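You operate a simulated robot arm through the tools that you are given. There is no shell and no other tool. Be economical: measure what you need, move in short steps, check, and stop when the job is done.

The job below is to be done with a simulated robot arm. You get a single attempt, and the scene is never put back.

TASK
Let the ribbed cage down by the yellow lever, without the motor, and open the barrier.
Fine: red switch off and locked first; cage all the way down before the barrier opens.

The check looks at the end state, three seconds after you hand in, the way a careful person would. Anything else that was tipped, shoved, dropped, spilled or broken makes it a failure.

THE ROBOT
A 7-joint arm with a two-finger parallel gripper on a trunk, on a base that drives. Base frame: it is fixed to the floor where the robot stands at the start and does not move with it; the origin is under the middle of the robot, x ahead of it, y to its left, z up. Readings come in mm, degrees, newtons and seconds.
With the tool pointing down near the work surface it reaches from about 480 to 920 mm from the robot's upright axis, wherever it stands. Its first joint turns from -115.0 to 115.0 degrees. Places, roughly: barrier bar [800, -2000, 1000]; brake dial [600, -600, 900]; limit dial [600, -400, 900]; red button [400, -600, 900]; red switch [600, -100, 900]; speed switch [600, -300, 900]; yellow hasp [600, -100, 1000]. Payload 3.91 kg.
The TCP is the grasp point between the finger pads, 30 mm short of the fingertips. In the tool frame z runs along the fingers and y along their closing line. Largest opening 110 mm; finger width 20, thickness 10; the body of the gripper, 48 by 112 mm, starts 55 mm behind the TCP.
Orientation is that of the tool frame in the base frame, as a unit quaternion [x, y, z, w]. With the fingers straight down and closing along the base's y, the tool's x points along the base's -x, its y along +y and its z along -z.

THE INTERFACE
- The arm moves only by the tool servo_tool. Its argument "series" is a list of rows, each a list of 7 numbers: the shift along the base's x, y, z in m, then the turn, a rotation vector about the base's x, y, z in rad, then the gripper command, from -1 (shut) to 1 (fully open), values between in proportion. In form: [[x, y, z, wx, wy, wz, grip], ...]. A call has 1 to 10 rows; each row is the pose to reach, as a shift and turn from the pose commanded when the call began. Each row takes 0.2 s and may step no farther than 50 mm and 8.6 degrees from the row before; otherwise, or with a gripper value out of range, the whole call is refused. A pose out of reach is approached as far as the arm can. The call stops where the force on the tool passes 70 N (or 10 N more than at its start, if that is more) or the arm is blocked; 0.2 s more then pass. Each finger travels about 153 mm/s and halts on what it meets, pressing with about 43 N; the grip force reading is that of the motor and also rises with nothing between the fingers. The clock runs only during rows and for 0.2 s after the last one: add rows that repeat a pose to give the fingers time. It gives the time, the measured TCP pose, the force on the tool (base axes), the opening and the grip force at its end, in the units of the frame above (readings bear some noise), with the torque about the TCP (base axes, N m) and any sound that the robot's microphone picked up.
- Cameras (640 x 400 px; columns grow to the right, rows downward): "scene" is now at [190.6, 128.5, 1424.8]; the picture's right is [-0.84, -0.54, 0.00], its down [-0.25, 0.38, -0.89] and it looks along [0.48, -0.75, -0.46] (base axes); focal length 253 px, centre (320, 200). "wrist" rides on the gripper at [72, 17, -103] in the tool frame; the picture's right is [-0.23, 0.97, 0.00], its down [-0.76, -0.18, -0.62] and it looks along [-0.61, -0.14, 0.78] (tool axes); focal length 222 px, centre (320, 200).
- grab_frame(camera): a new picture of that camera. It takes no simulated time.
- lift_body(by): slides the trunk up (or, below 0, down) by that many mm; the arm and the scene camera ride with it, the base frame stays. It gives what a move gives, with no picture.
- roll_base(legs): drives the robot by 1 to 6 legs, each [ahead, left, turn to the left] in mm, mm and degrees, along the robot's own axes; the way and the turn of a leg run together, so that a leg with both is an arc; at most 1500 mm and 180 degrees a leg. The arm and the cameras ride along, it lands a little off, and it stops where it bumps. It gives what a move gives.
- aim_head(pan, tilt): turns the head with the scene camera to pan (to the left, within 80 degrees either way) and tilt (down, from -29 to 69), counted from straight ahead of the robot. It gives what a move gives.
- locate(camera, pixels): for up to 12 pixels [column, row] of the newest picture of that camera ("zoom" is the newest enlarged one), the place [x, y, z] in the base frame of the surface seen there, good to about 2 mm. It takes no simulated time.
- enlarge(camera, box): a new picture of the part [left, top, right, bottom] of that camera's present view, enlarged. It takes no simulated time.
- close_job(): hands the job in; it is judged then, once.

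Work in short steps. Measure before you move; look again where a grasp or a placing could have gone wrong, and mend it. You have 80 turns and 60 pictures in all, those below and enlarged ones among them. Open the gripper and draw the arm clear of the work before you hand the job in, unless the task says otherwise; then end with one line.

The tools are called after "Request:" as name(argument=value, ...) on one line, values as JSON. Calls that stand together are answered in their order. servo_tool: Moves the arm, as the interface text tells. Its arguments: {"type":"object","properties":{"series":{"type":"array"}},"required":["series"]} The other tools are called the same way: lift_body (by) slides the trunk up or down; roll_base (legs) drives the base; aim_head (pan, tilt) turns the head that bears the scene camera; grab_frame (camera) takes a picture; locate (camera, pixels) gives the place of the surface under pixels of a picture; enlarge (camera, box) takes an enlarged picture of a part of a camera's view; close_job () hands the job in.

At the start:

```text
time_s: 0.0
ee_pos: [652.6, -136.5, 1318.2]
orientation: [0.0, 1.0, 0.0, 0.0]
wrist_force: [0.6, -0.1, -0.2]
wrist_torque: [0.01, 0.01, -0.01]
gripper_width: 110.1
grip_force: 0.1
trunk travel left (down, up): [-750.0, 240.0]
robot x, y, heading: [1.7, -5.9, -0.2]
head pan, tilt: [-57.3, 27.1]
```

scene: 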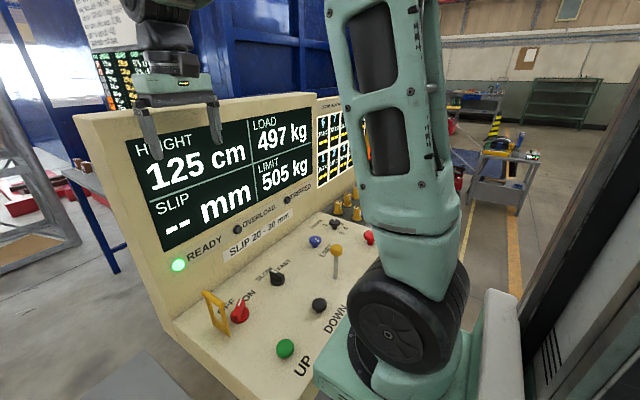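
wrist: 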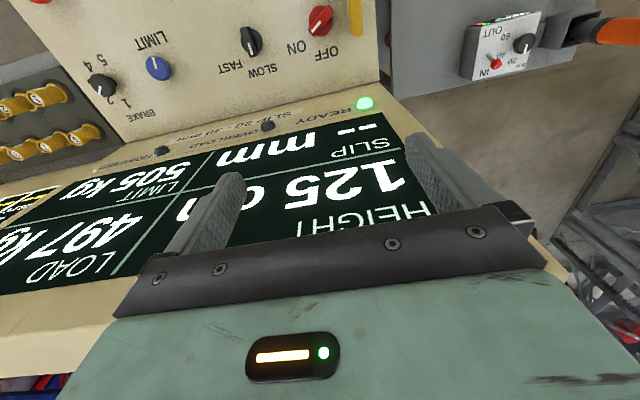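

The console shows a display (HEIGHT 125 cm), the red switch near (240,312), yellow hasp (215,310) and a yellow-knobbed lever (336,250). I enlarge the console and the notices to read them.

Request:
enlarge(camera="scene", box=[180, 180, 400, 370])

Request:
enlarge(camera="scene", box=[70, 0, 180, 110])

Request:
enlarge(camera="scene", box=[310, 90, 380, 220])

Request:
enlarge(camera="wrist", box=[0, 0, 640, 200])

```text
2.11 times, centred on (290, 275) of scene
```

zoom: 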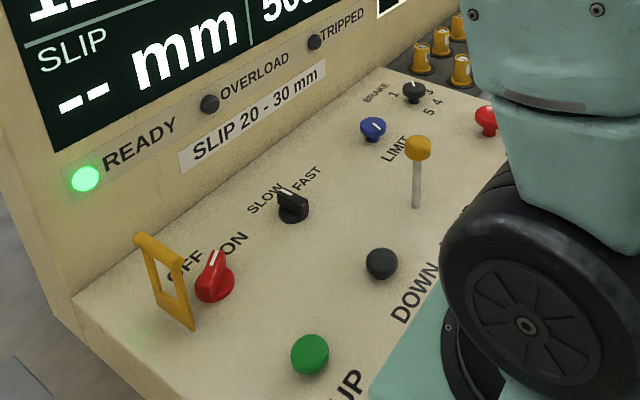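

```text
3.64 times, centred on (125, 55) of scene
```

zoom: 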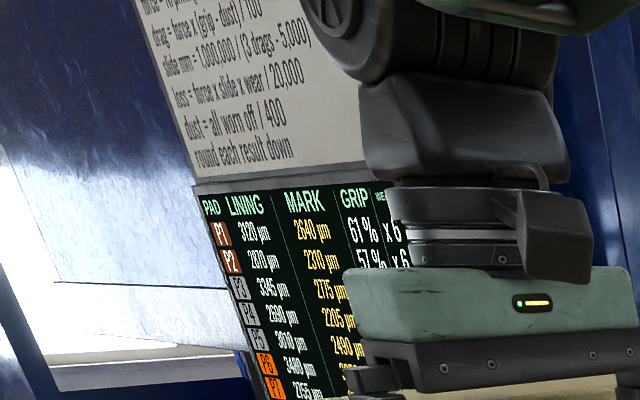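

```text
3.08 times, centred on (345, 155) of scene
```

zoom: 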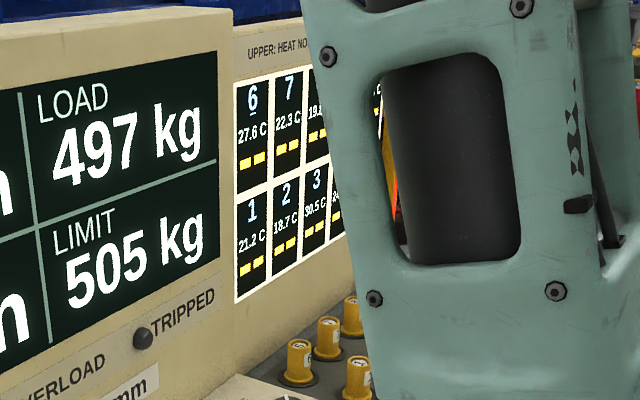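

```text
1.00 times, centred on (320, 100) of wrist (not enlarged: the box is as wide or as high as the picture)
```

zoom: 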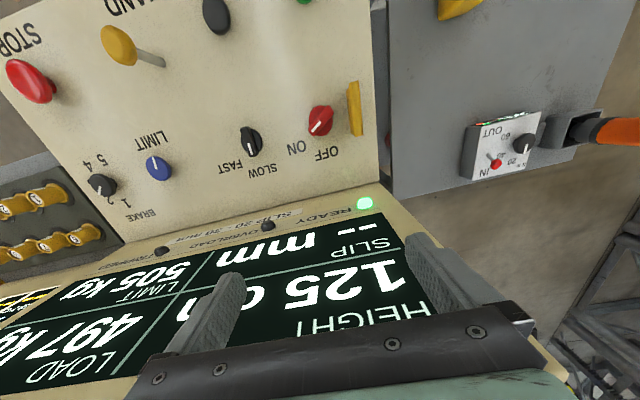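

The lever is labelled HAND, and there's an occluded notice board. I look around with the head before acting.

Request:
aim_head(pan=-20, tilt=0)

Request:
grab_frame(camera="scene")

Request:
aim_head(pan=-80, tilt=10)

Request:
grab_frame(camera="scene")

Request:
aim_head(pan=50, tilt=10)

Request:
grab_frame(camera="scene")

```text
time_s: 1.0
ee_pos: [652.2, -137.0, 1318.8]
orientation: [-0.001, 1.0, 0.0, 0.001]
wrist_force: [-0.2, 0.3, 0.0]
wrist_torque: [0.02, 0.02, -0.01]
gripper_width: 109.9
grip_force: 0.1
trunk travel left (down, up): [-750.0, 240.0]
robot x, y, heading: [-2.4, -0.7, 0.2]
head pan, tilt: [-20.0, 0.0]
```

```text
53 pictures are left
```

scene: 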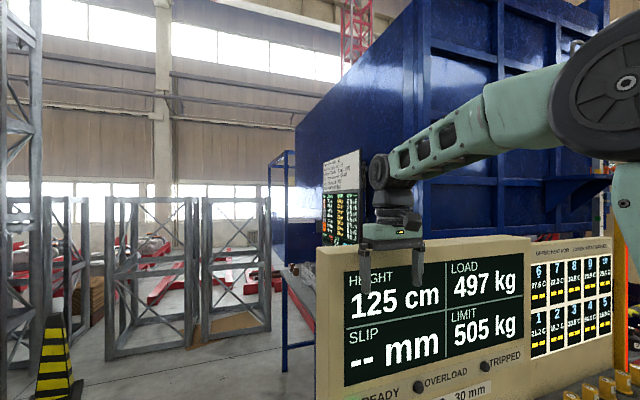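

```text
time_s: 2.3
ee_pos: [652.2, -136.7, 1318.2]
orientation: [0.0, 1.0, 0.0, 0.0]
wrist_force: [-0.1, 0.4, 0.3]
wrist_torque: [-0.01, -0.02, -0.01]
gripper_width: 109.9
grip_force: 0.0
trunk travel left (down, up): [-750.0, 240.0]
robot x, y, heading: [-1.0, -0.5, 0.2]
head pan, tilt: [-80.0, 10.0]
```

```text
52 pictures are left
```

scene: 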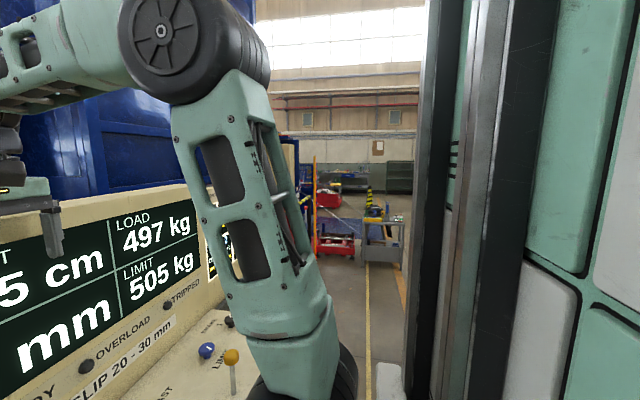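

```text
time_s: 4.4
ee_pos: [652.5, -136.1, 1319.0]
orientation: [0.0, 1.0, 0.0, -0.001]
wrist_force: [0.3, -0.3, 0.1]
wrist_torque: [-0.05, 0.01, -0.01]
gripper_width: 110.0
grip_force: 0.0
trunk travel left (down, up): [-750.0, 240.0]
robot x, y, heading: [-3.6, -0.1, 0.1]
head pan, tilt: [50.0, 10.0]
```

```text
51 pictures are left
```

scene: 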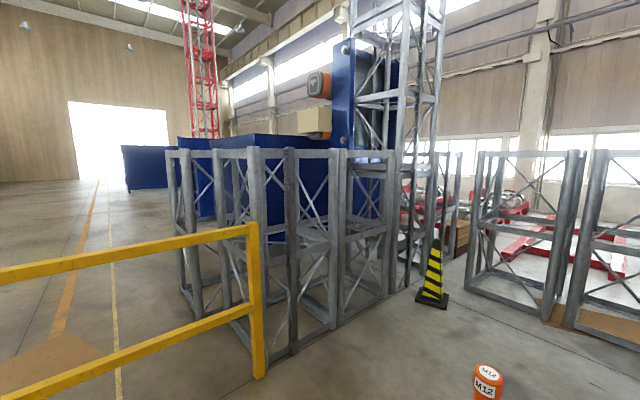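

The notices at (340,200) are readable from here. I return the head there and enlarge them.

Request:
aim_head(pan=-20, tilt=0)

Request:
enlarge(camera="scene", box=[315, 145, 375, 200])

Request:
enlarge(camera="scene", box=[315, 185, 375, 250])

Request:
enlarge(camera="scene", box=[520, 230, 640, 400])

```text
time_s: 5.8
ee_pos: [652.5, -136.0, 1317.9]
orientation: [0.0, 1.0, 0.0, -0.001]
wrist_force: [0.4, 1.1, -0.1]
wrist_torque: [-0.02, 0.0, -0.02]
gripper_width: 110.1
grip_force: 0.0
trunk travel left (down, up): [-750.0, 240.0]
robot x, y, heading: [2.0, -0.7, -0.0]
head pan, tilt: [-20.0, 0.0]
```

```text
7.27 times, centred on (345, 172) of scene
```

zoom: 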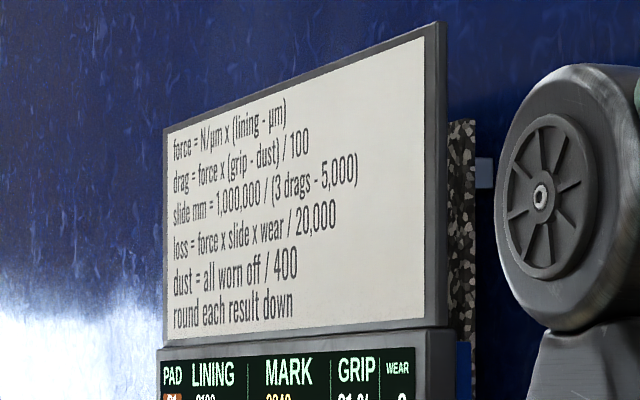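

```text
6.15 times, centred on (345, 218) of scene
```

zoom: 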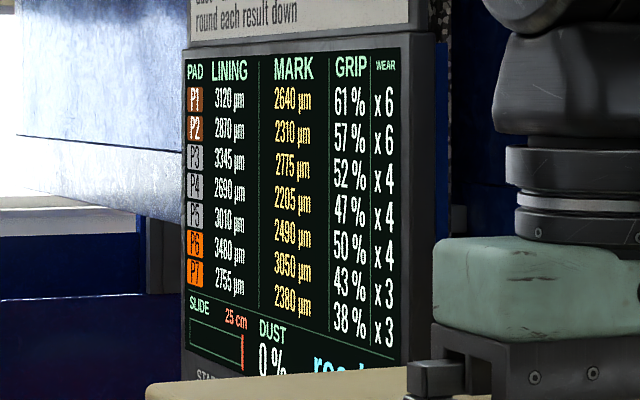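

```text
2.35 times, centred on (580, 315) of scene
```

zoom: 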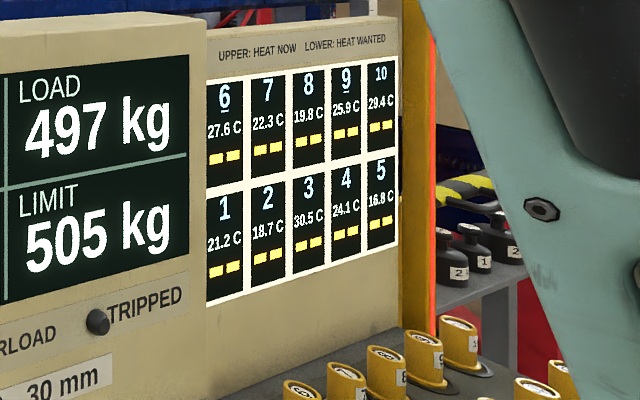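

The switch and hasp are at (320,118) and (355,108) in the wrist view. I zoom in there and on the rest of the panel.

Request:
enlarge(camera="wrist", box=[230, 0, 390, 180])

Request:
enlarge(camera="wrist", box=[450, 0, 640, 190])

Request:
enlarge(camera="wrist", box=[0, 0, 240, 200])

Request:
locate(camera="wrist", pixels=[[320, 120], [355, 108], [355, 85], [250, 140], [118, 45], [150, 62], [30, 80], [157, 168], [103, 185], [290, 60], [365, 60], [218, 15]])

```text
2.22 times, centred on (310, 90) of wrist
```

zoom: 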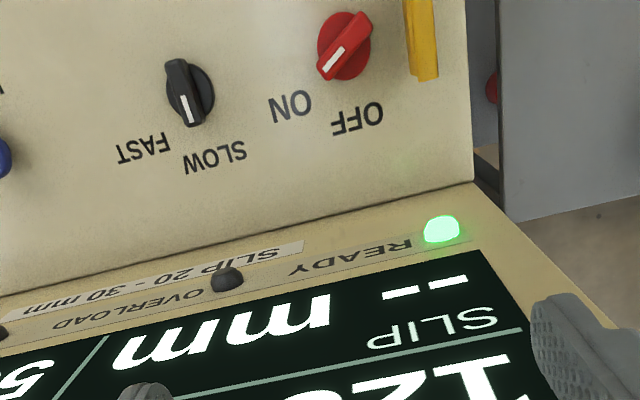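

```text
2.11 times, centred on (545, 95) of wrist
```

zoom: 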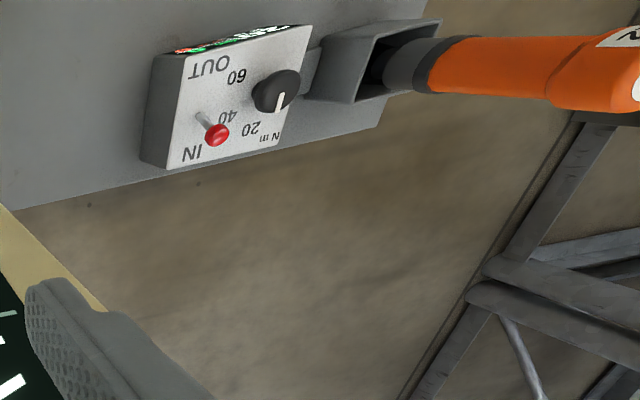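

```text
2.00 times, centred on (120, 100) of wrist
```

zoom: 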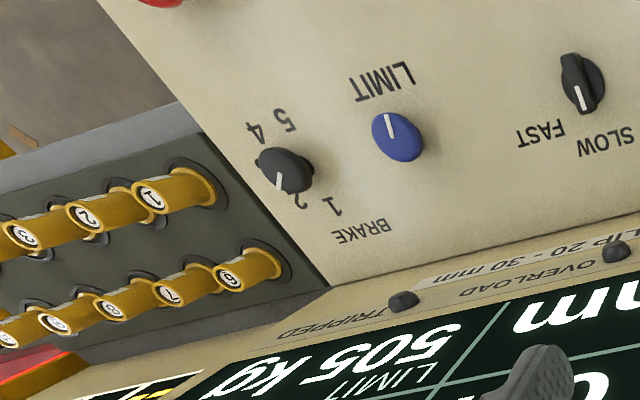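

```text
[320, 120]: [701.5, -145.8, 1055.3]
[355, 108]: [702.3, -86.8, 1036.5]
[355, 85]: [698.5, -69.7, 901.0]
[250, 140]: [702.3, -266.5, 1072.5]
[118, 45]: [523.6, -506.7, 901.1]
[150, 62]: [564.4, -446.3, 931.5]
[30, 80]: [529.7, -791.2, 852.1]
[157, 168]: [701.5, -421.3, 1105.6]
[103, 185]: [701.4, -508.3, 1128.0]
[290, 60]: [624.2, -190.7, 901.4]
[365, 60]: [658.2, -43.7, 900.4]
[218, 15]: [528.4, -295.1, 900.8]
```

The "enlarged" view was shifted by 100 px, which explains the odd places; the panel top is flat at z≈901 and the switch points to ON. I take a new scene picture aimed at the panel to get positions.

Request:
aim_head(pan=-40, tilt=40)

Request:
grab_frame(camera="scene")

Request:
grab_frame(camera="wrist")

```text
time_s: 6.9
ee_pos: [652.6, -137.0, 1318.9]
orientation: [0.0, 1.0, 0.0, 0.001]
wrist_force: [0.9, -0.2, 0.2]
wrist_torque: [0.0, -0.02, 0.02]
gripper_width: 110.0
grip_force: 0.2
trunk travel left (down, up): [-750.0, 240.0]
robot x, y, heading: [-0.9, 0.7, 0.3]
head pan, tilt: [-40.0, 40.0]
```

```text
44 pictures are left
```

scene: 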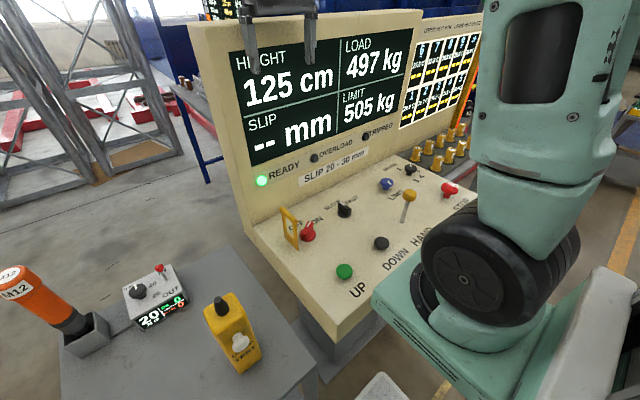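

```text
43 pictures are left
```

wrist: 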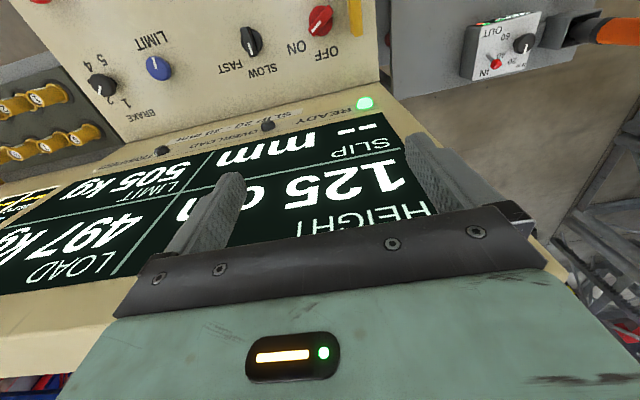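

The console is clear at centre now. I enlarge the panel and locate the switch, hasp and lever.

Request:
enlarge(camera="scene", box=[265, 190, 375, 260])

Request:
locate(camera="zoom", pixels=[[108, 115], [155, 155], [98, 135], [120, 185], [165, 220], [150, 240], [245, 225], [255, 225], [240, 270], [270, 255], [185, 320], [120, 150]])

Request:
locate(camera="scene", pixels=[[408, 195], [405, 208], [402, 222], [420, 233], [345, 210], [381, 243], [344, 272], [386, 184], [411, 170], [450, 189], [360, 290], [250, 228]])

```text
5.71 times, centred on (320, 225) of scene
```

zoom: 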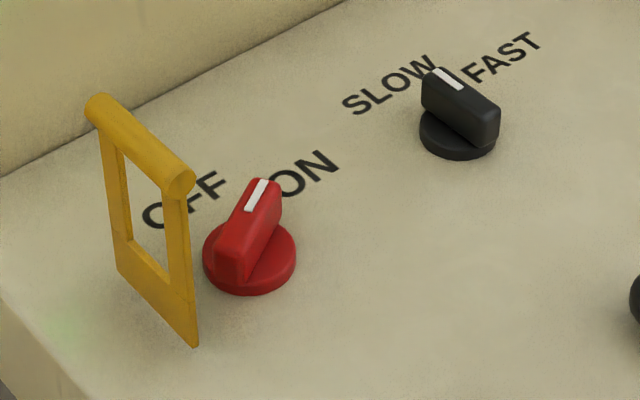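

```text
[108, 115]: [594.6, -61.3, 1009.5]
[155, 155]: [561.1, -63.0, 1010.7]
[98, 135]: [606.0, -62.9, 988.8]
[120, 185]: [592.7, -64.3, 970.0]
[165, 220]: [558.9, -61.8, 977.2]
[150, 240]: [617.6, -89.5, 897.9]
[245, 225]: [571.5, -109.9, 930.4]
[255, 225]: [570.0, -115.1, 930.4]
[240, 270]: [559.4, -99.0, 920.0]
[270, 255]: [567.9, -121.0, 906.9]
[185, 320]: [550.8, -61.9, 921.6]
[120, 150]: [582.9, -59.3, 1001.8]
```

```text
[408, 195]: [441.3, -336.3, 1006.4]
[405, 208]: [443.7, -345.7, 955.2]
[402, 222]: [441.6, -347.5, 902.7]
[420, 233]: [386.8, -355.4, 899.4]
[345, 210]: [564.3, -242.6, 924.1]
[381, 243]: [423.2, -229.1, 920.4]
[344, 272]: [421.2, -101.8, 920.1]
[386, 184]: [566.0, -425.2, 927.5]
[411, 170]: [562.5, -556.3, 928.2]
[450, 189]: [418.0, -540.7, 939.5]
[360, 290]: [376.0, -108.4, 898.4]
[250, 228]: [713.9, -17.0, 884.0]
```

I refine: ridge ends of the red switch, the labels, and the hasp's window and foot.

Request:
locate(camera="zoom", pixels=[[264, 184], [250, 210], [233, 243], [185, 200], [305, 175], [130, 240], [175, 280], [120, 265], [195, 340], [95, 105], [185, 185], [215, 250]])

Request:
enlarge(camera="wrist", box=[280, 0, 380, 60])

```text
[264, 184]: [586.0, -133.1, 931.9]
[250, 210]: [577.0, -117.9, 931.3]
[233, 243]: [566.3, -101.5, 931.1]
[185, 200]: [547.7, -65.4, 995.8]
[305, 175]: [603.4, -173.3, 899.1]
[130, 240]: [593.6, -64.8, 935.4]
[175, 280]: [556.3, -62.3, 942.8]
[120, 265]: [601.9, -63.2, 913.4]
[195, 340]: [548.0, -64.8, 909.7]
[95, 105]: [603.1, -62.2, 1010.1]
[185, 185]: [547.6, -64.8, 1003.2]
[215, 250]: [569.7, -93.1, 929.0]
```

```text
6.40 times, centred on (330, 30) of wrist
```

zoom: 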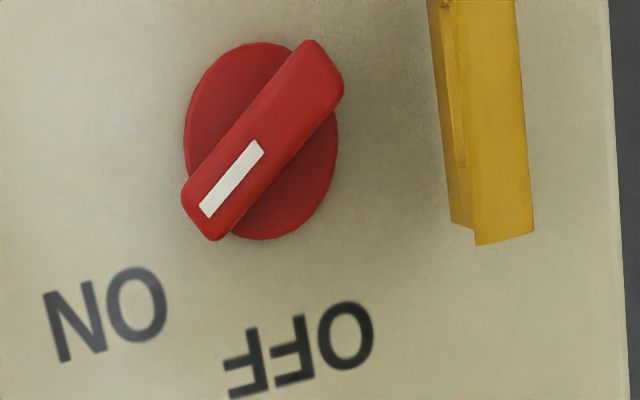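

The switch ridge points at about −58° (ON); OFF is toward +x. Gripping would bring the gripper body into the upright hasp, so I will push the mark end with shut fingers from the −y side. First I close and come down to above that side.

Request:
servo_tool(series=[[-0.03, -0.02, 0, 0, 0, 0, -1], [-0.062, -0.035, 0, 0, 0, 0, -1], [-0.062, -0.035, -0.05, 0, 0, 0, -1], [-0.062, -0.035, -0.1, 0, 0, 0, -1], [-0.062, -0.035, -0.15, 0, 0, 0, -1], [-0.062, -0.035, -0.2, 0, 0, 0, -1], [-0.062, -0.035, -0.25, 0, 0, 0, -1], [-0.062, -0.035, -0.3, 0, 0, 0, -1], [-0.062, -0.035, -0.34, 0, 0, 0, -1]])

Request:
grab_frame(camera="wrist")

Request:
enlarge(camera="scene", box=[230, 150, 380, 260])

```text
time_s: 8.9
ee_pos: [590.4, -170.7, 980.5]
orientation: [-0.001, 1.0, 0.0, -0.001]
wrist_force: [-0.7, 0.6, 0.0]
wrist_torque: [-0.01, -0.02, 0.03]
gripper_width: 0.0
grip_force: 37.1
trunk travel left (down, up): [-750.0, 240.0]
robot x, y, heading: [-2.8, 2.4, -0.1]
head pan, tilt: [-40.0, 40.0]
```

```text
40 pictures are left
```

wrist: 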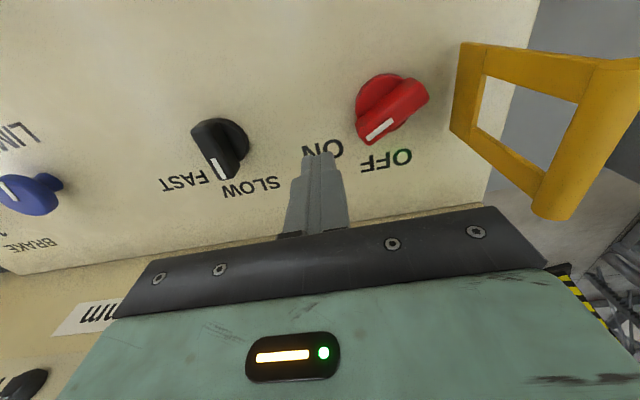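

```text
3.64 times, centred on (305, 205) of scene
```

zoom: 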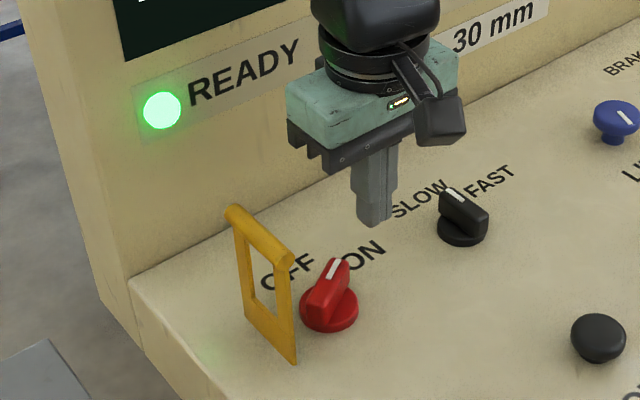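

The fingers are shut at (590,−171,980), beside the ridge's mark end. I lower so the tips are at z≈915 and push toward +y in small steps.

Request:
servo_tool(series=[[-0.002, 0, -0.02, 0, 0, 0, -1], [-0.002, 0, -0.036, 0, 0, 0, -1], [-0.002, 0.01, -0.036, 0, 0, 0, -1], [-0.002, 0.016, -0.036, 0, 0, 0, -1], [-0.001, 0.022, -0.036, 0, 0, 0, -1], [0, 0.028, -0.036, 0, 0, 0, -1], [0, 0.034, -0.036, 0, 0, 0, -1], [0, 0.039, -0.036, 0, 0, 0, -1]])

Request:
enlarge(camera="wrist", box=[240, 30, 560, 230])

```text
time_s: 10.6
ee_pos: [599.3, -144.8, 945.9]
orientation: [0.005, 1.0, -0.004, 0.012]
wrist_force: [0.0, 0.1, -0.4]
wrist_torque: [0.05, 0.0, -0.02]
gripper_width: 0.4
grip_force: 37.4
trunk travel left (down, up): [-750.0, 240.0]
robot x, y, heading: [0.1, -1.6, -0.0]
head pan, tilt: [-40.0, 40.0]
stopped in row 8: the force on the tool passed its limit at 72 N (the readings are from after the stop); the commanded pose is now the measured one
```

```text
2.00 times, centred on (400, 130) of wrist
```

zoom: 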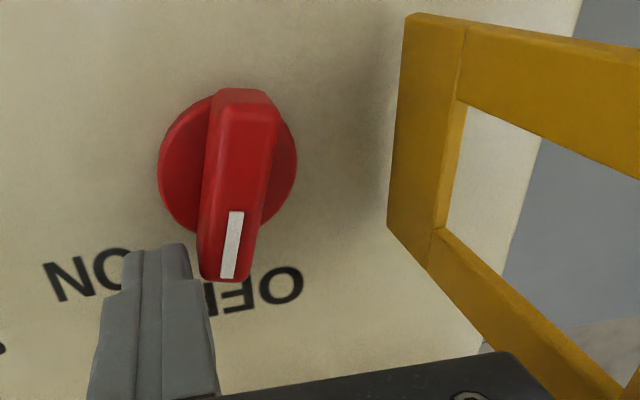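

The switch has turned toward OFF and met 72 N. I measure the ridge's angle.

Request:
locate(camera="zoom", pixels=[[235, 215], [226, 275], [248, 110], [238, 160], [228, 175], [265, 175], [255, 255], [205, 270]])

Request:
enlarge(camera="scene", box=[265, 190, 375, 260])

```text
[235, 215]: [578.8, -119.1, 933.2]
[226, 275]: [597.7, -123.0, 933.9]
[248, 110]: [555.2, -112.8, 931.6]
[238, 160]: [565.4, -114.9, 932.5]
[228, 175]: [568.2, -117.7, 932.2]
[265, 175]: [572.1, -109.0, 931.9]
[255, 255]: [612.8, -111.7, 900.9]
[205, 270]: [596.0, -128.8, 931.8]
```

```text
5.71 times, centred on (320, 225) of scene
```

zoom: 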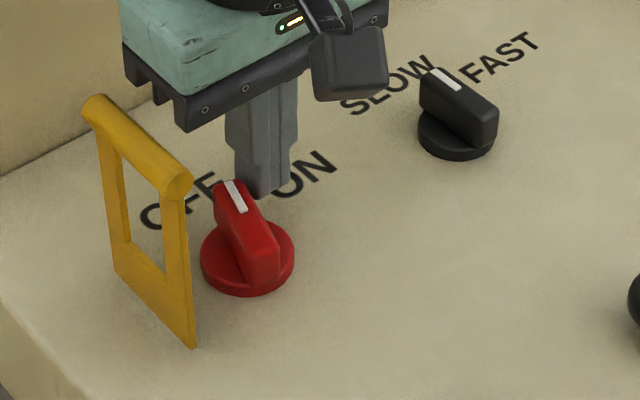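

The ridge now lies at about −13°, and stalled. I compare with the black speed switch standing at SLOW, whose layout is the same.

Request:
locate(camera="zoom", pixels=[[438, 74], [458, 90], [485, 112], [232, 184], [245, 212], [262, 242]])

```text
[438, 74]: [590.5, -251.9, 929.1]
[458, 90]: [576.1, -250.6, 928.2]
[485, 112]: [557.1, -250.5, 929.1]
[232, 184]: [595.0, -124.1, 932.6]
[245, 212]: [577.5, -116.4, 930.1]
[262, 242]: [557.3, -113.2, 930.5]
```

Black sits at 0°, red still at about −15°, so it may not be fully at OFF. I back off a little, return to x≈588 and push again gently.

Request:
servo_tool(series=[[0, -0.012, 0, 0, 0, 0, -1], [-0.009, -0.01, 0, 0, 0, 0, -1], [-0.009, -0.004, 0, 0, 0, 0, -1], [-0.009, 0.001, 0, 0, 0, 0, -1], [-0.009, 0.006, 0, 0, 0, 0, -1], [-0.009, 0.01, 0, 0, 0, 0, -1], [-0.009, 0.014, 0, 0, 0, 0, -1]])

Request:
enlarge(camera="wrist", box=[240, 30, 560, 230])

```text
time_s: 12.2
ee_pos: [590.5, -136.4, 945.3]
orientation: [0.008, 1.0, -0.004, 0.013]
wrist_force: [-0.8, -30.0, 3.0]
wrist_torque: [-0.35, 0.01, 0.21]
gripper_width: 0.0
grip_force: 37.6
trunk travel left (down, up): [-750.0, 240.0]
robot x, y, heading: [1.2, -2.5, -0.1]
head pan, tilt: [-40.0, 40.0]
```

```text
2.00 times, centred on (400, 130) of wrist
```

zoom: 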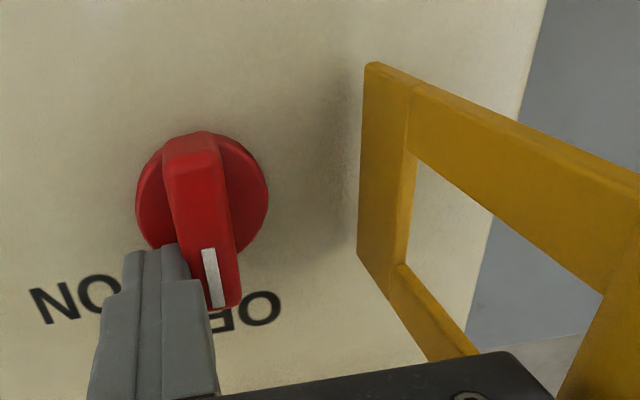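

It turned further, with 30 N resting. I back away and lift, then measure the ridge.

Request:
servo_tool(series=[[0, -0.02, 0, 0, 0, 0, -1], [0, -0.04, 0.0, 0, 0, 0, -1], [0, -0.04, 0.05, 0, 0, 0, -1], [0, -0.04, 0.1, 0, 0, 0, -1], [0, -0.04, 0.13, 0, 0, 0, -1]])

Request:
enlarge(camera="scene", box=[265, 190, 375, 260])

```text
time_s: 13.4
ee_pos: [589.3, -168.7, 1076.4]
orientation: [0.004, 1.0, -0.004, 0.012]
wrist_force: [0.7, -0.5, -0.5]
wrist_torque: [0.02, 0.04, 0.0]
gripper_width: 0.1
grip_force: 37.7
trunk travel left (down, up): [-750.0, 240.0]
robot x, y, heading: [-1.9, -0.7, -0.1]
head pan, tilt: [-40.0, 40.0]
```

```text
5.71 times, centred on (320, 225) of scene
```

zoom: 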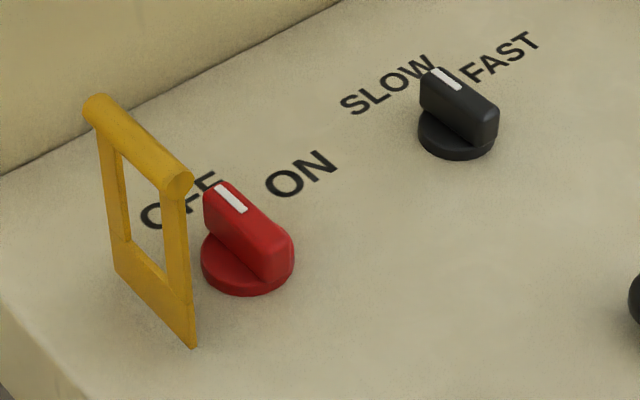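

The switch now stands parallel to the black one, at OFF. Next the hasp: I pass over it to its +y side (bar at (575,−62,1010)), lower, and push it over the switch.

Request:
servo_tool(series=[[-0.007, 0.045, 0.01, 0, 0, 0, -1], [-0.014, 0.09, 0.01, 0, 0, 0, -1], [-0.014, 0.135, 0.01, 0, 0, 0, -1], [-0.014, 0.144, 0.0, 0, 0, 0, -1], [-0.014, 0.144, -0.04, 0, 0, 0, -1], [-0.014, 0.144, -0.07, 0, 0, 0, -1], [-0.014, 0.12, -0.07, 0, 0, 0, -1], [-0.014, 0.1, -0.07, 0, 0, 0, -1], [-0.014, 0.08, -0.07, 0, 0, 0, -1], [-0.014, 0.06, -0.07, 0, 0, 0, -1]])

Request:
enlarge(camera="scene", box=[230, 150, 380, 260])

```text
time_s: 15.6
ee_pos: [575.5, -110.6, 1005.6]
orientation: [0.006, 1.0, -0.003, 0.011]
wrist_force: [0.5, 0.7, 0.0]
wrist_torque: [0.0, 0.02, -0.01]
gripper_width: 0.0
grip_force: 37.9
trunk travel left (down, up): [-750.0, 240.0]
robot x, y, heading: [1.7, 2.2, -0.2]
head pan, tilt: [-40.0, 40.0]
```

```text
3.64 times, centred on (305, 205) of scene
```

zoom: 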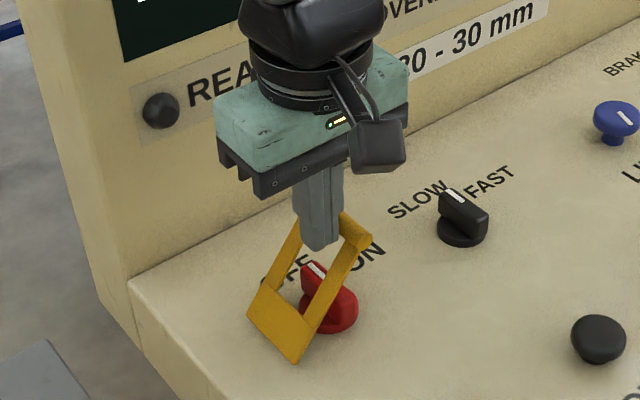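

READY went out and the hasp follows, now about 40° over. I continue pushing it over and down, following the arc.

Request:
servo_tool(series=[[0, -0.015, -0.003, 0, 0, 0, -1], [0, -0.03, -0.005, 0, 0, 0, -1], [0, -0.042, -0.01, 0, 0, 0, -1], [0, -0.045, -0.02, 0, 0, 0, -1], [0, -0.047, -0.03, 0, 0, 0, -1], [0, -0.048, -0.04, 0, 0, 0, -1], [0, -0.048, -0.05, 0, 0, 0, -1], [0, -0.048, -0.058, 0, 0, 0, -1]])

Request:
enlarge(camera="scene", box=[230, 150, 380, 260])

```text
time_s: 16.3
ee_pos: [573.9, -135.6, 996.7]
orientation: [0.0, 1.0, 0.0, 0.008]
wrist_force: [0.9, 1.4, 0.0]
wrist_torque: [-0.05, -0.02, 0.05]
gripper_width: 0.0
grip_force: 38.0
trunk travel left (down, up): [-750.0, 240.0]
robot x, y, heading: [-0.2, 0.4, -0.0]
head pan, tilt: [-40.0, 40.0]
stopped in row 3: the force on the tool passed its limit at 79 N (the readings are from after the stop); the commanded pose is now the measured one
```

```text
3.64 times, centred on (305, 205) of scene
```

zoom: 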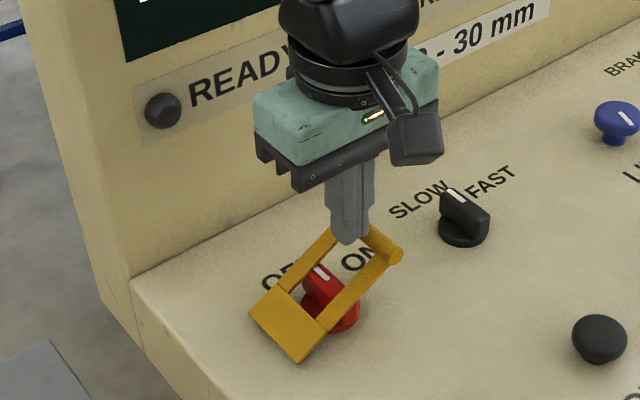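

It stalled at about 50°. I look closer to see whether it's the push angle or the switch ridge in the way.

Request:
grab_frame(camera="wrist")

Request:
enlarge(camera="scene", box=[280, 200, 350, 260])

Request:
locate(camera="zoom", pixels=[[430, 190], [460, 220], [350, 300], [300, 370], [240, 330], [330, 240], [280, 260], [365, 200], [190, 270], [250, 400], [300, 310], [250, 240]])

```text
32 pictures are left
```

wrist: 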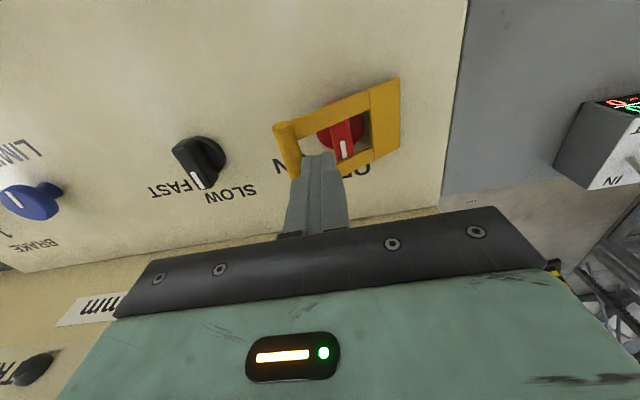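

```text
6.67 times, centred on (315, 230) of scene
```

zoom: 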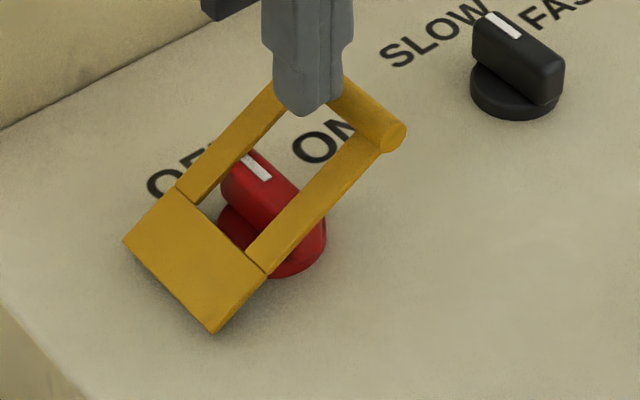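

```text
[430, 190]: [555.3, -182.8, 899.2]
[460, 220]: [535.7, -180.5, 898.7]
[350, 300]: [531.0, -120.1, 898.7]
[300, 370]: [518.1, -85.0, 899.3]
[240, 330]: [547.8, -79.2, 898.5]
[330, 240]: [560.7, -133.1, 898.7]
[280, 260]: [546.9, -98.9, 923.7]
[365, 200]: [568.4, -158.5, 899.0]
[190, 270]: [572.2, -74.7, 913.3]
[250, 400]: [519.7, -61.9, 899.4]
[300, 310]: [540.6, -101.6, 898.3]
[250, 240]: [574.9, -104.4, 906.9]
```

The hasp is ~65° over with the bar near y≈−155; the finger was just wedged horizontally inside the window. I lift, move over the bar, and press down.

Request:
servo_tool(series=[[0, 0.008, 0.01, 0, 0, 0, -1], [0, 0.008, 0.04, 0, 0, 0, -1], [0, -0.018, 0.04, 0, 0, 0, -1], [0, -0.02, 0.02, 0, 0, 0, -1], [0, -0.02, 0.005, 0, 0, 0, -1], [0, -0.02, -0.007, 0, 0, 0, -1], [0, -0.021, -0.018, 0, 0, 0, -1], [0, -0.022, -0.028, 0, 0, 0, -1], [0, -0.023, -0.038, 0, 0, 0, -1], [0, -0.023, -0.046, 0, 0, 0, -1]])

Request:
enlarge(camera="scene", box=[280, 200, 350, 260])

```text
time_s: 17.9
ee_pos: [574.1, -155.4, 989.1]
orientation: [-0.001, 1.0, -0.002, 0.012]
wrist_force: [-16.5, 3.2, 61.1]
wrist_torque: [0.14, 0.98, -0.14]
gripper_width: 0.0
grip_force: 37.7
trunk travel left (down, up): [-750.0, 240.0]
robot x, y, heading: [1.3, -1.3, -0.2]
head pan, tilt: [-40.0, 40.0]
stopped in row 7: the force on the tool passed its limit at 86 N (the readings are from after the stop); the commanded pose is now the measured one
```

```text
6.67 times, centred on (315, 230) of scene
```

zoom: 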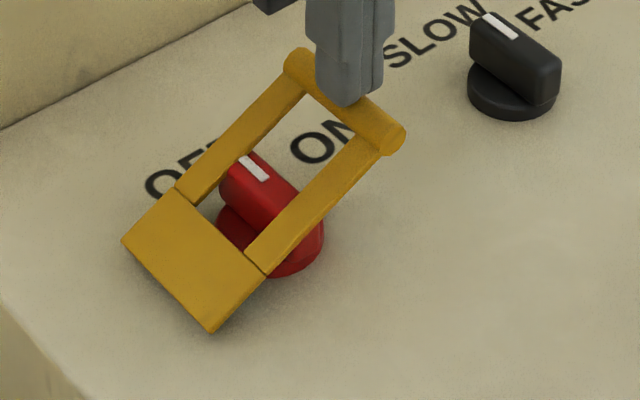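

It stops firmly at the same angle (61 N down). I lift off and check from the wrist whether the rails rest on the ridge.

Request:
servo_tool(series=[[0, 0, 0.03, 0, 0, 0, -1], [0, -0.03, 0.05, 0, 0, 0, -1], [-0.03, -0.06, 0.05, 0, 0, 0, -1], [-0.06, -0.06, 0.05, 0, 0, 0, -1]])

Request:
grab_frame(camera="wrist")

Request:
enlarge(camera="scene", box=[280, 200, 350, 260])

Request:
locate(camera="zoom", pixels=[[300, 60], [345, 95], [390, 130], [180, 195], [262, 262], [330, 175], [235, 140], [245, 160], [262, 175], [285, 195], [130, 245], [210, 325]])

```text
time_s: 18.9
ee_pos: [515.2, -216.5, 1035.0]
orientation: [0.0, 1.0, -0.002, 0.011]
wrist_force: [-0.1, 0.3, 0.7]
wrist_torque: [-0.03, 0.0, -0.02]
gripper_width: 0.1
grip_force: 37.8
trunk travel left (down, up): [-750.0, 240.0]
robot x, y, heading: [1.0, 0.3, -0.3]
head pan, tilt: [-40.0, 40.0]
```

```text
29 pictures are left
```

wrist: 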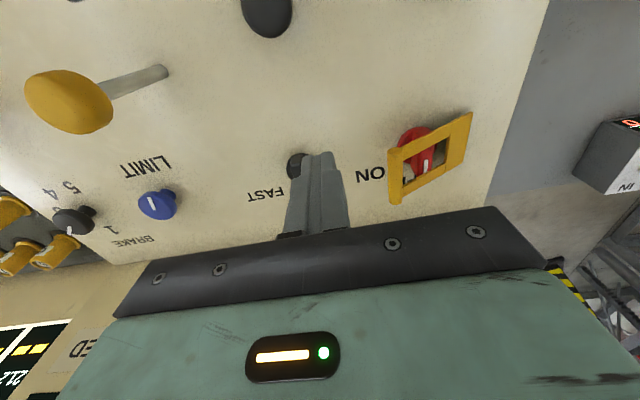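

```text
6.67 times, centred on (315, 230) of scene
```

zoom: 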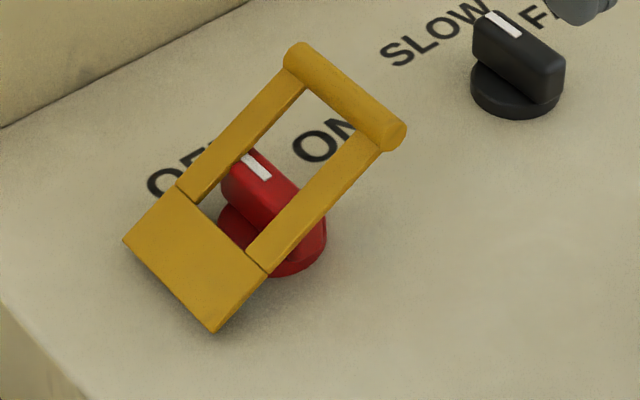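

```text
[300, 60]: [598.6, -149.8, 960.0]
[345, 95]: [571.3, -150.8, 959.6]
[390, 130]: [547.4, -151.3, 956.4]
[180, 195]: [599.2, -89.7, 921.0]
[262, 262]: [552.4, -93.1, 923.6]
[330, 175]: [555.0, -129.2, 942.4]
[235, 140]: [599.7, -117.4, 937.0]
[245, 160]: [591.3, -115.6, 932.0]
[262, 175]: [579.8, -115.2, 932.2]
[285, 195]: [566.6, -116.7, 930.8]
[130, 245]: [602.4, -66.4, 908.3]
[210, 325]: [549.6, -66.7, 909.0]
```

The rail's top at the ridge is z≈937, so it seems to rest on the ridge (931). I zoom from the wrist to see whether they touch.

Request:
enlarge(camera="wrist", box=[370, 100, 490, 210])

Request:
locate(camera="zoom", pixels=[[260, 130], [275, 180], [290, 240], [180, 130], [180, 300], [420, 90], [380, 230], [285, 155], [300, 270], [330, 110]])

```text
3.64 times, centred on (430, 155) of wrist
```

zoom: 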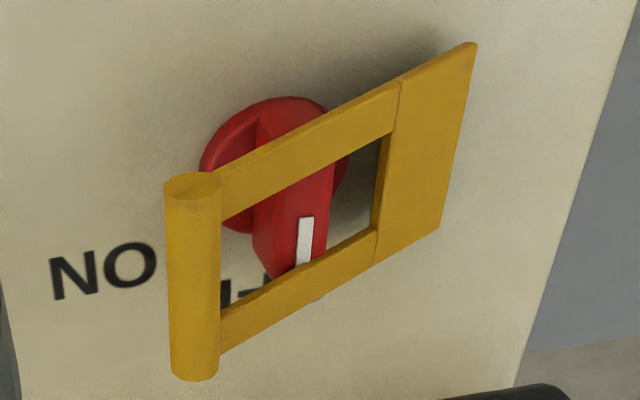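

```text
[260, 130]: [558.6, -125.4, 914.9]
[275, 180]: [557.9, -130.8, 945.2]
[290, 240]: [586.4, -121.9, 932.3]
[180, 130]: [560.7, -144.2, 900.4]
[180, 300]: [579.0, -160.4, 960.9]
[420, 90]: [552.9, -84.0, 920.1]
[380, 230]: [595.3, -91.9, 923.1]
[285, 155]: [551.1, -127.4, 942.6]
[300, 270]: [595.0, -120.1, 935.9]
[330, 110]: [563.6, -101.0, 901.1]
```

The hasp lies over the switch, resting on its handle, and holds there; READY is out. Now the lever: I look at its foot for a slot showing its travel direction, and at the display.

Request:
enlarge(camera="scene", box=[370, 175, 470, 270])

Request:
locate(camera="zoom", pixels=[[240, 90], [230, 100], [255, 80], [230, 150], [215, 195], [210, 215]])

```text
4.21 times, centred on (420, 222) of scene
```

zoom: 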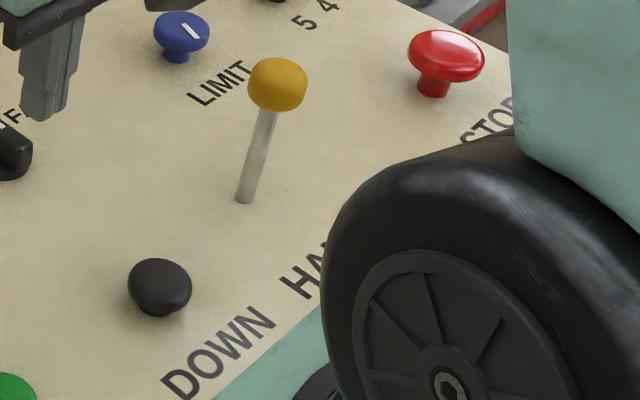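

```text
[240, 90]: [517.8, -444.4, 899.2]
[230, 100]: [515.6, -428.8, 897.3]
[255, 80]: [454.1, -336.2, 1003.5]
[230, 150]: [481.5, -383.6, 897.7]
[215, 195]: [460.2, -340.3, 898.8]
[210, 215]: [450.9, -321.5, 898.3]
```

I locate the lever's foot, rod and knob edges.

Request:
locate(camera="zoom", pixels=[[244, 198], [254, 155], [264, 118], [278, 85], [252, 82], [304, 90], [280, 62], [278, 108]])

Request:
enlarge(camera="wrist", box=[0, 40, 200, 165])

```text
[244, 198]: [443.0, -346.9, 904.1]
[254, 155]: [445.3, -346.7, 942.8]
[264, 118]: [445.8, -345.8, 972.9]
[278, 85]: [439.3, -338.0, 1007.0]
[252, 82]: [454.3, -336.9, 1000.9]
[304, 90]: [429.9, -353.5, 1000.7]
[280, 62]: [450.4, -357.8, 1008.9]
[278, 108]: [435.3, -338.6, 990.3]
```

```text
3.20 times, centred on (100, 102) of wrist
```

zoom: 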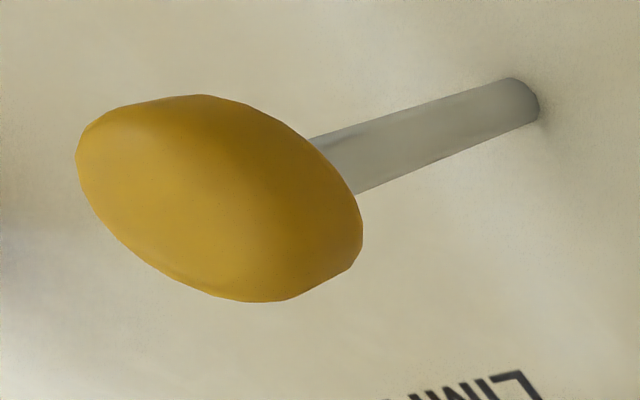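

The lever stands upright at (445,−347) with its knob centred near z≈1000. I move above it with a half-open gripper and lower around the knob.

Request:
servo_tool(series=[[0, 0, 0.045, 0, 0, 0, -1], [-0.02, -0.04, 0.06, 0, 0, 0, 0.2], [-0.045, -0.08, 0.06, 0, 0, 0, 0.2], [-0.07, -0.12, 0.06, 0, 0, 0, 0.2], [-0.07, -0.131, 0.06, 0, 0, 0, 0.2], [-0.07, -0.131, 0.06, 0, 0, 0, 0.2]])

Request:
enlarge(camera="scene", box=[340, 120, 470, 230])

```text
time_s: 20.3
ee_pos: [446.1, -348.2, 1095.3]
orientation: [0.0, 1.0, -0.001, 0.012]
wrist_force: [0.4, -0.1, -0.4]
wrist_torque: [0.01, -0.01, -0.01]
gripper_width: 66.2
grip_force: 0.1
trunk travel left (down, up): [-750.0, 240.0]
robot x, y, heading: [2.2, -0.3, 0.0]
head pan, tilt: [-40.0, 40.0]
```

```text
3.64 times, centred on (405, 175) of scene
```

zoom: 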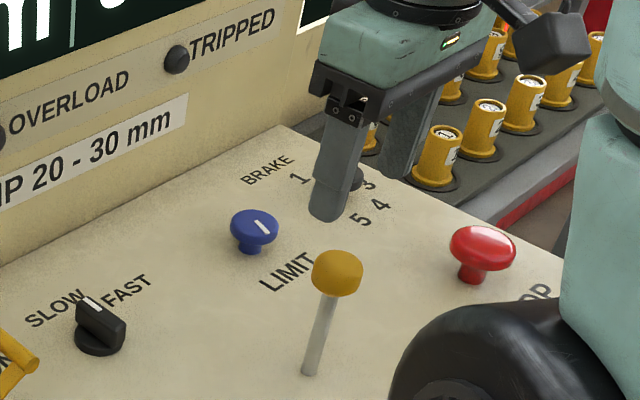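

Aligned over the knob. I descend to z≈1000 and close.

Request:
servo_tool(series=[[0, 0, -0.04, 0, 0, 0, 0.2], [0, 0, -0.08, 0, 0, 0, 0.2], [0, 0, -0.097, 0, 0, 0, 0.2], [0, 0, -0.097, 0, 0, 0, -1], [0, 0, -0.097, 0, 0, 0, -1], [0, 0, -0.097, 0, 0, 0, -1]])

Request:
grab_frame(camera="scene")

```text
time_s: 21.7
ee_pos: [448.2, -351.5, 997.4]
orientation: [0.001, 1.0, -0.002, 0.013]
wrist_force: [-2.2, -28.8, -11.0]
wrist_torque: [-0.27, -0.07, -0.16]
gripper_width: 32.8
grip_force: 45.1
trunk travel left (down, up): [-750.0, 240.0]
robot x, y, heading: [1.9, 2.5, 0.2]
head pan, tilt: [-40.0, 40.0]
```

```text
23 pictures are left
```

scene: 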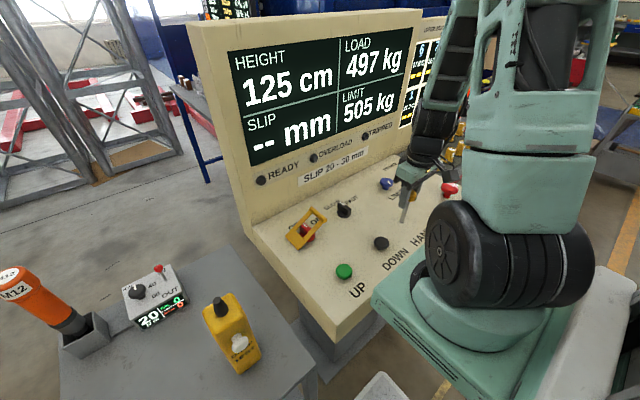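

Knob gripped (32.8 mm), stiff in y, so it should swing along x. I pull 25 mm toward −x slowly and watch force and height.

Request:
servo_tool(series=[[-0.008, 0, 0, 0, 0, 0, -1], [-0.016, 0, -0.001, 0, 0, 0, -1], [-0.024, 0, -0.003, 0, 0, 0, -1], [-0.024, 0, -0.003, 0, 0, 0, -1], [-0.024, 0, -0.003, 0, 0, 0, -1]])

Request:
enlarge(camera="scene", box=[220, 20, 480, 240])

```text
time_s: 22.9
ee_pos: [423.7, -351.4, 994.5]
orientation: [-0.001, 1.0, -0.003, 0.014]
wrist_force: [13.7, -25.6, 4.9]
wrist_torque: [-0.12, -1.28, -0.05]
gripper_width: 33.1
grip_force: 44.7
trunk travel left (down, up): [-750.0, 240.0]
robot x, y, heading: [0.9, 2.4, -0.0]
head pan, tilt: [-40.0, 40.0]
```

```text
1.82 times, centred on (350, 130) of scene
```

zoom: 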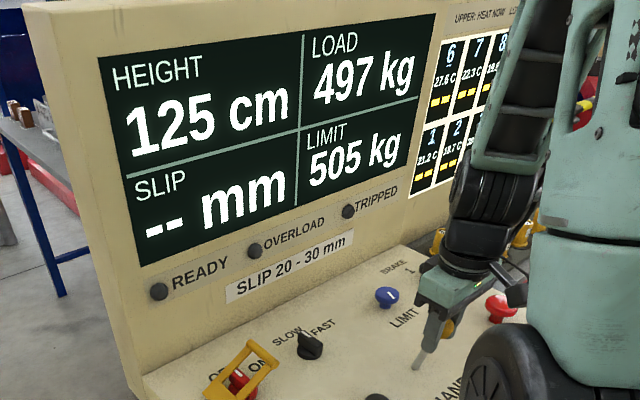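

It swings toward −x with ~14 N spring force; height still 125. I pull farther along the arc and hold.

Request:
servo_tool(series=[[-0.01, 0, -0.004, 0, 0, 0, -1], [-0.02, 0, -0.009, 0, 0, 0, -1], [-0.03, 0, -0.015, 0, 0, 0, -1], [-0.03, 0, -0.015, 0, 0, 0, -1], [-0.03, 0, -0.015, 0, 0, 0, -1], [-0.03, 0, -0.015, 0, 0, 0, -1]])

Request:
enlarge(camera="scene", box=[220, 20, 480, 240])

```text
time_s: 24.3
ee_pos: [395.0, -351.5, 980.2]
orientation: [0.0, 1.0, -0.004, 0.014]
wrist_force: [2.1, -34.3, 15.4]
wrist_torque: [-0.04, -0.76, -0.27]
gripper_width: 32.7
grip_force: 45.3
trunk travel left (down, up): [-750.0, 240.0]
robot x, y, heading: [-1.7, -0.2, 0.0]
head pan, tilt: [-40.0, 40.0]
```

```text
1.82 times, centred on (350, 130) of scene
```

zoom: 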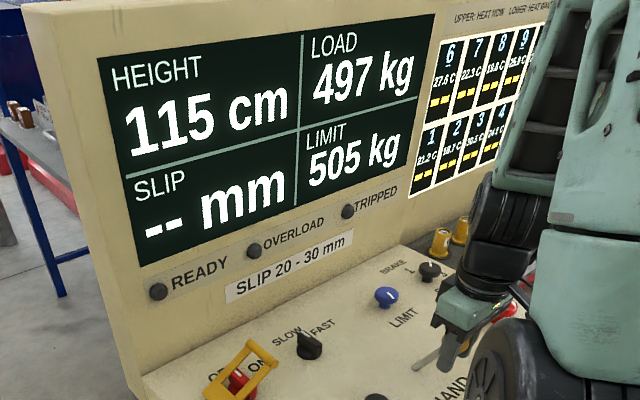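

The cage is coming down (115 cm). I hold for about 1 s and read again.

Request:
servo_tool(series=[[0, 0, 0, 0, 0, 0, -1], [0, 0, 0, 0, 0, 0, -1], [0, 0, 0, 0, 0, 0, -1], [0, 0, 0, 0, 0, 0, -1]])

Request:
enlarge(camera="scene", box=[220, 20, 480, 240])

```text
time_s: 25.3
ee_pos: [393.9, -352.3, 979.9]
orientation: [0.0, 1.0, -0.004, 0.014]
wrist_force: [-2.8, -38.8, 12.9]
wrist_torque: [-0.01, -0.2, -0.31]
gripper_width: 32.9
grip_force: 45.3
trunk travel left (down, up): [-750.0, 240.0]
robot x, y, heading: [2.7, 0.0, 0.1]
head pan, tilt: [-40.0, 40.0]
```

```text
1.82 times, centred on (350, 130) of scene
```

zoom: 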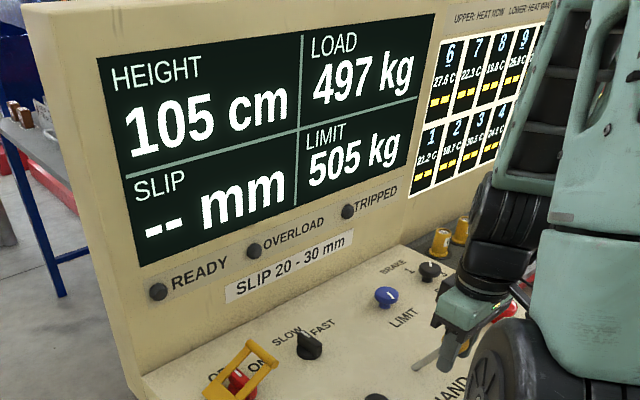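

Steady 10 cm/s, no trip lamp. I keep holding (easing the side load with +3 mm in y).

Request:
servo_tool(series=[[0, 0.003, 0, 0, 0, 0, -1], [0, 0.003, 0, 0, 0, 0, -1], [0, 0.003, 0, 0, 0, 0, -1], [0, 0.003, 0, 0, 0, 0, -1], [0, 0.003, 0, 0, 0, 0, -1], [0, 0.003, 0, 0, 0, 0, -1], [0, 0.003, 0, 0, 0, 0, -1], [0, 0.003, 0, 0, 0, 0, -1], [0, 0.003, 0, 0, 0, 0, -1], [0, 0.003, 0, 0, 0, 0, -1]])

Request:
servo_tool(series=[[0, 0, 0, 0, 0, 0, -1], [0, 0, 0, 0, 0, 0, -1], [0, 0, 0, 0, 0, 0, -1], [0, 0, 0, 0, 0, 0, -1], [0, 0, 0, 0, 0, 0, -1], [0, 0, 0, 0, 0, 0, -1], [0, 0, 0, 0, 0, 0, -1], [0, 0, 0, 0, 0, 0, -1], [0, 0, 0, 0, 0, 0, -1], [0, 0, 0, 0, 0, 0, -1]])

Request:
grab_frame(camera="scene")

```text
time_s: 27.5
ee_pos: [393.5, -351.4, 979.9]
orientation: [0.0, 1.0, -0.005, 0.013]
wrist_force: [-5.4, -42.7, 9.8]
wrist_torque: [0.04, 0.2, -0.37]
gripper_width: 32.7
grip_force: 45.3
trunk travel left (down, up): [-750.0, 240.0]
robot x, y, heading: [1.2, -3.7, 0.2]
head pan, tilt: [-40.0, 40.0]
```

```text
time_s: 29.7
ee_pos: [394.4, -351.1, 980.0]
orientation: [0.0, 1.0, -0.004, 0.014]
wrist_force: [-3.5, -42.6, 7.6]
wrist_torque: [0.02, 0.21, -0.31]
gripper_width: 32.8
grip_force: 44.5
trunk travel left (down, up): [-750.0, 240.0]
robot x, y, heading: [4.0, -0.2, -0.3]
head pan, tilt: [-40.0, 40.0]
```

```text
19 pictures are left
```

scene: 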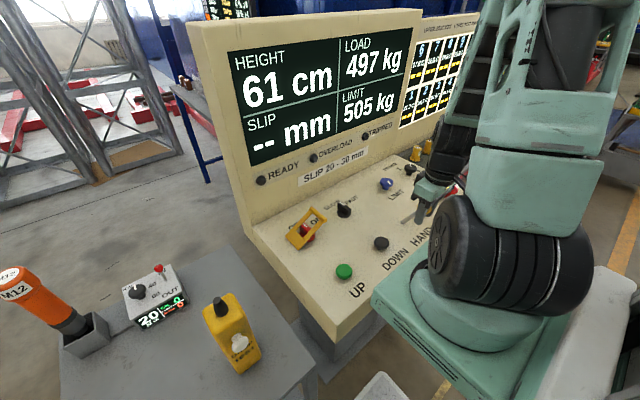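

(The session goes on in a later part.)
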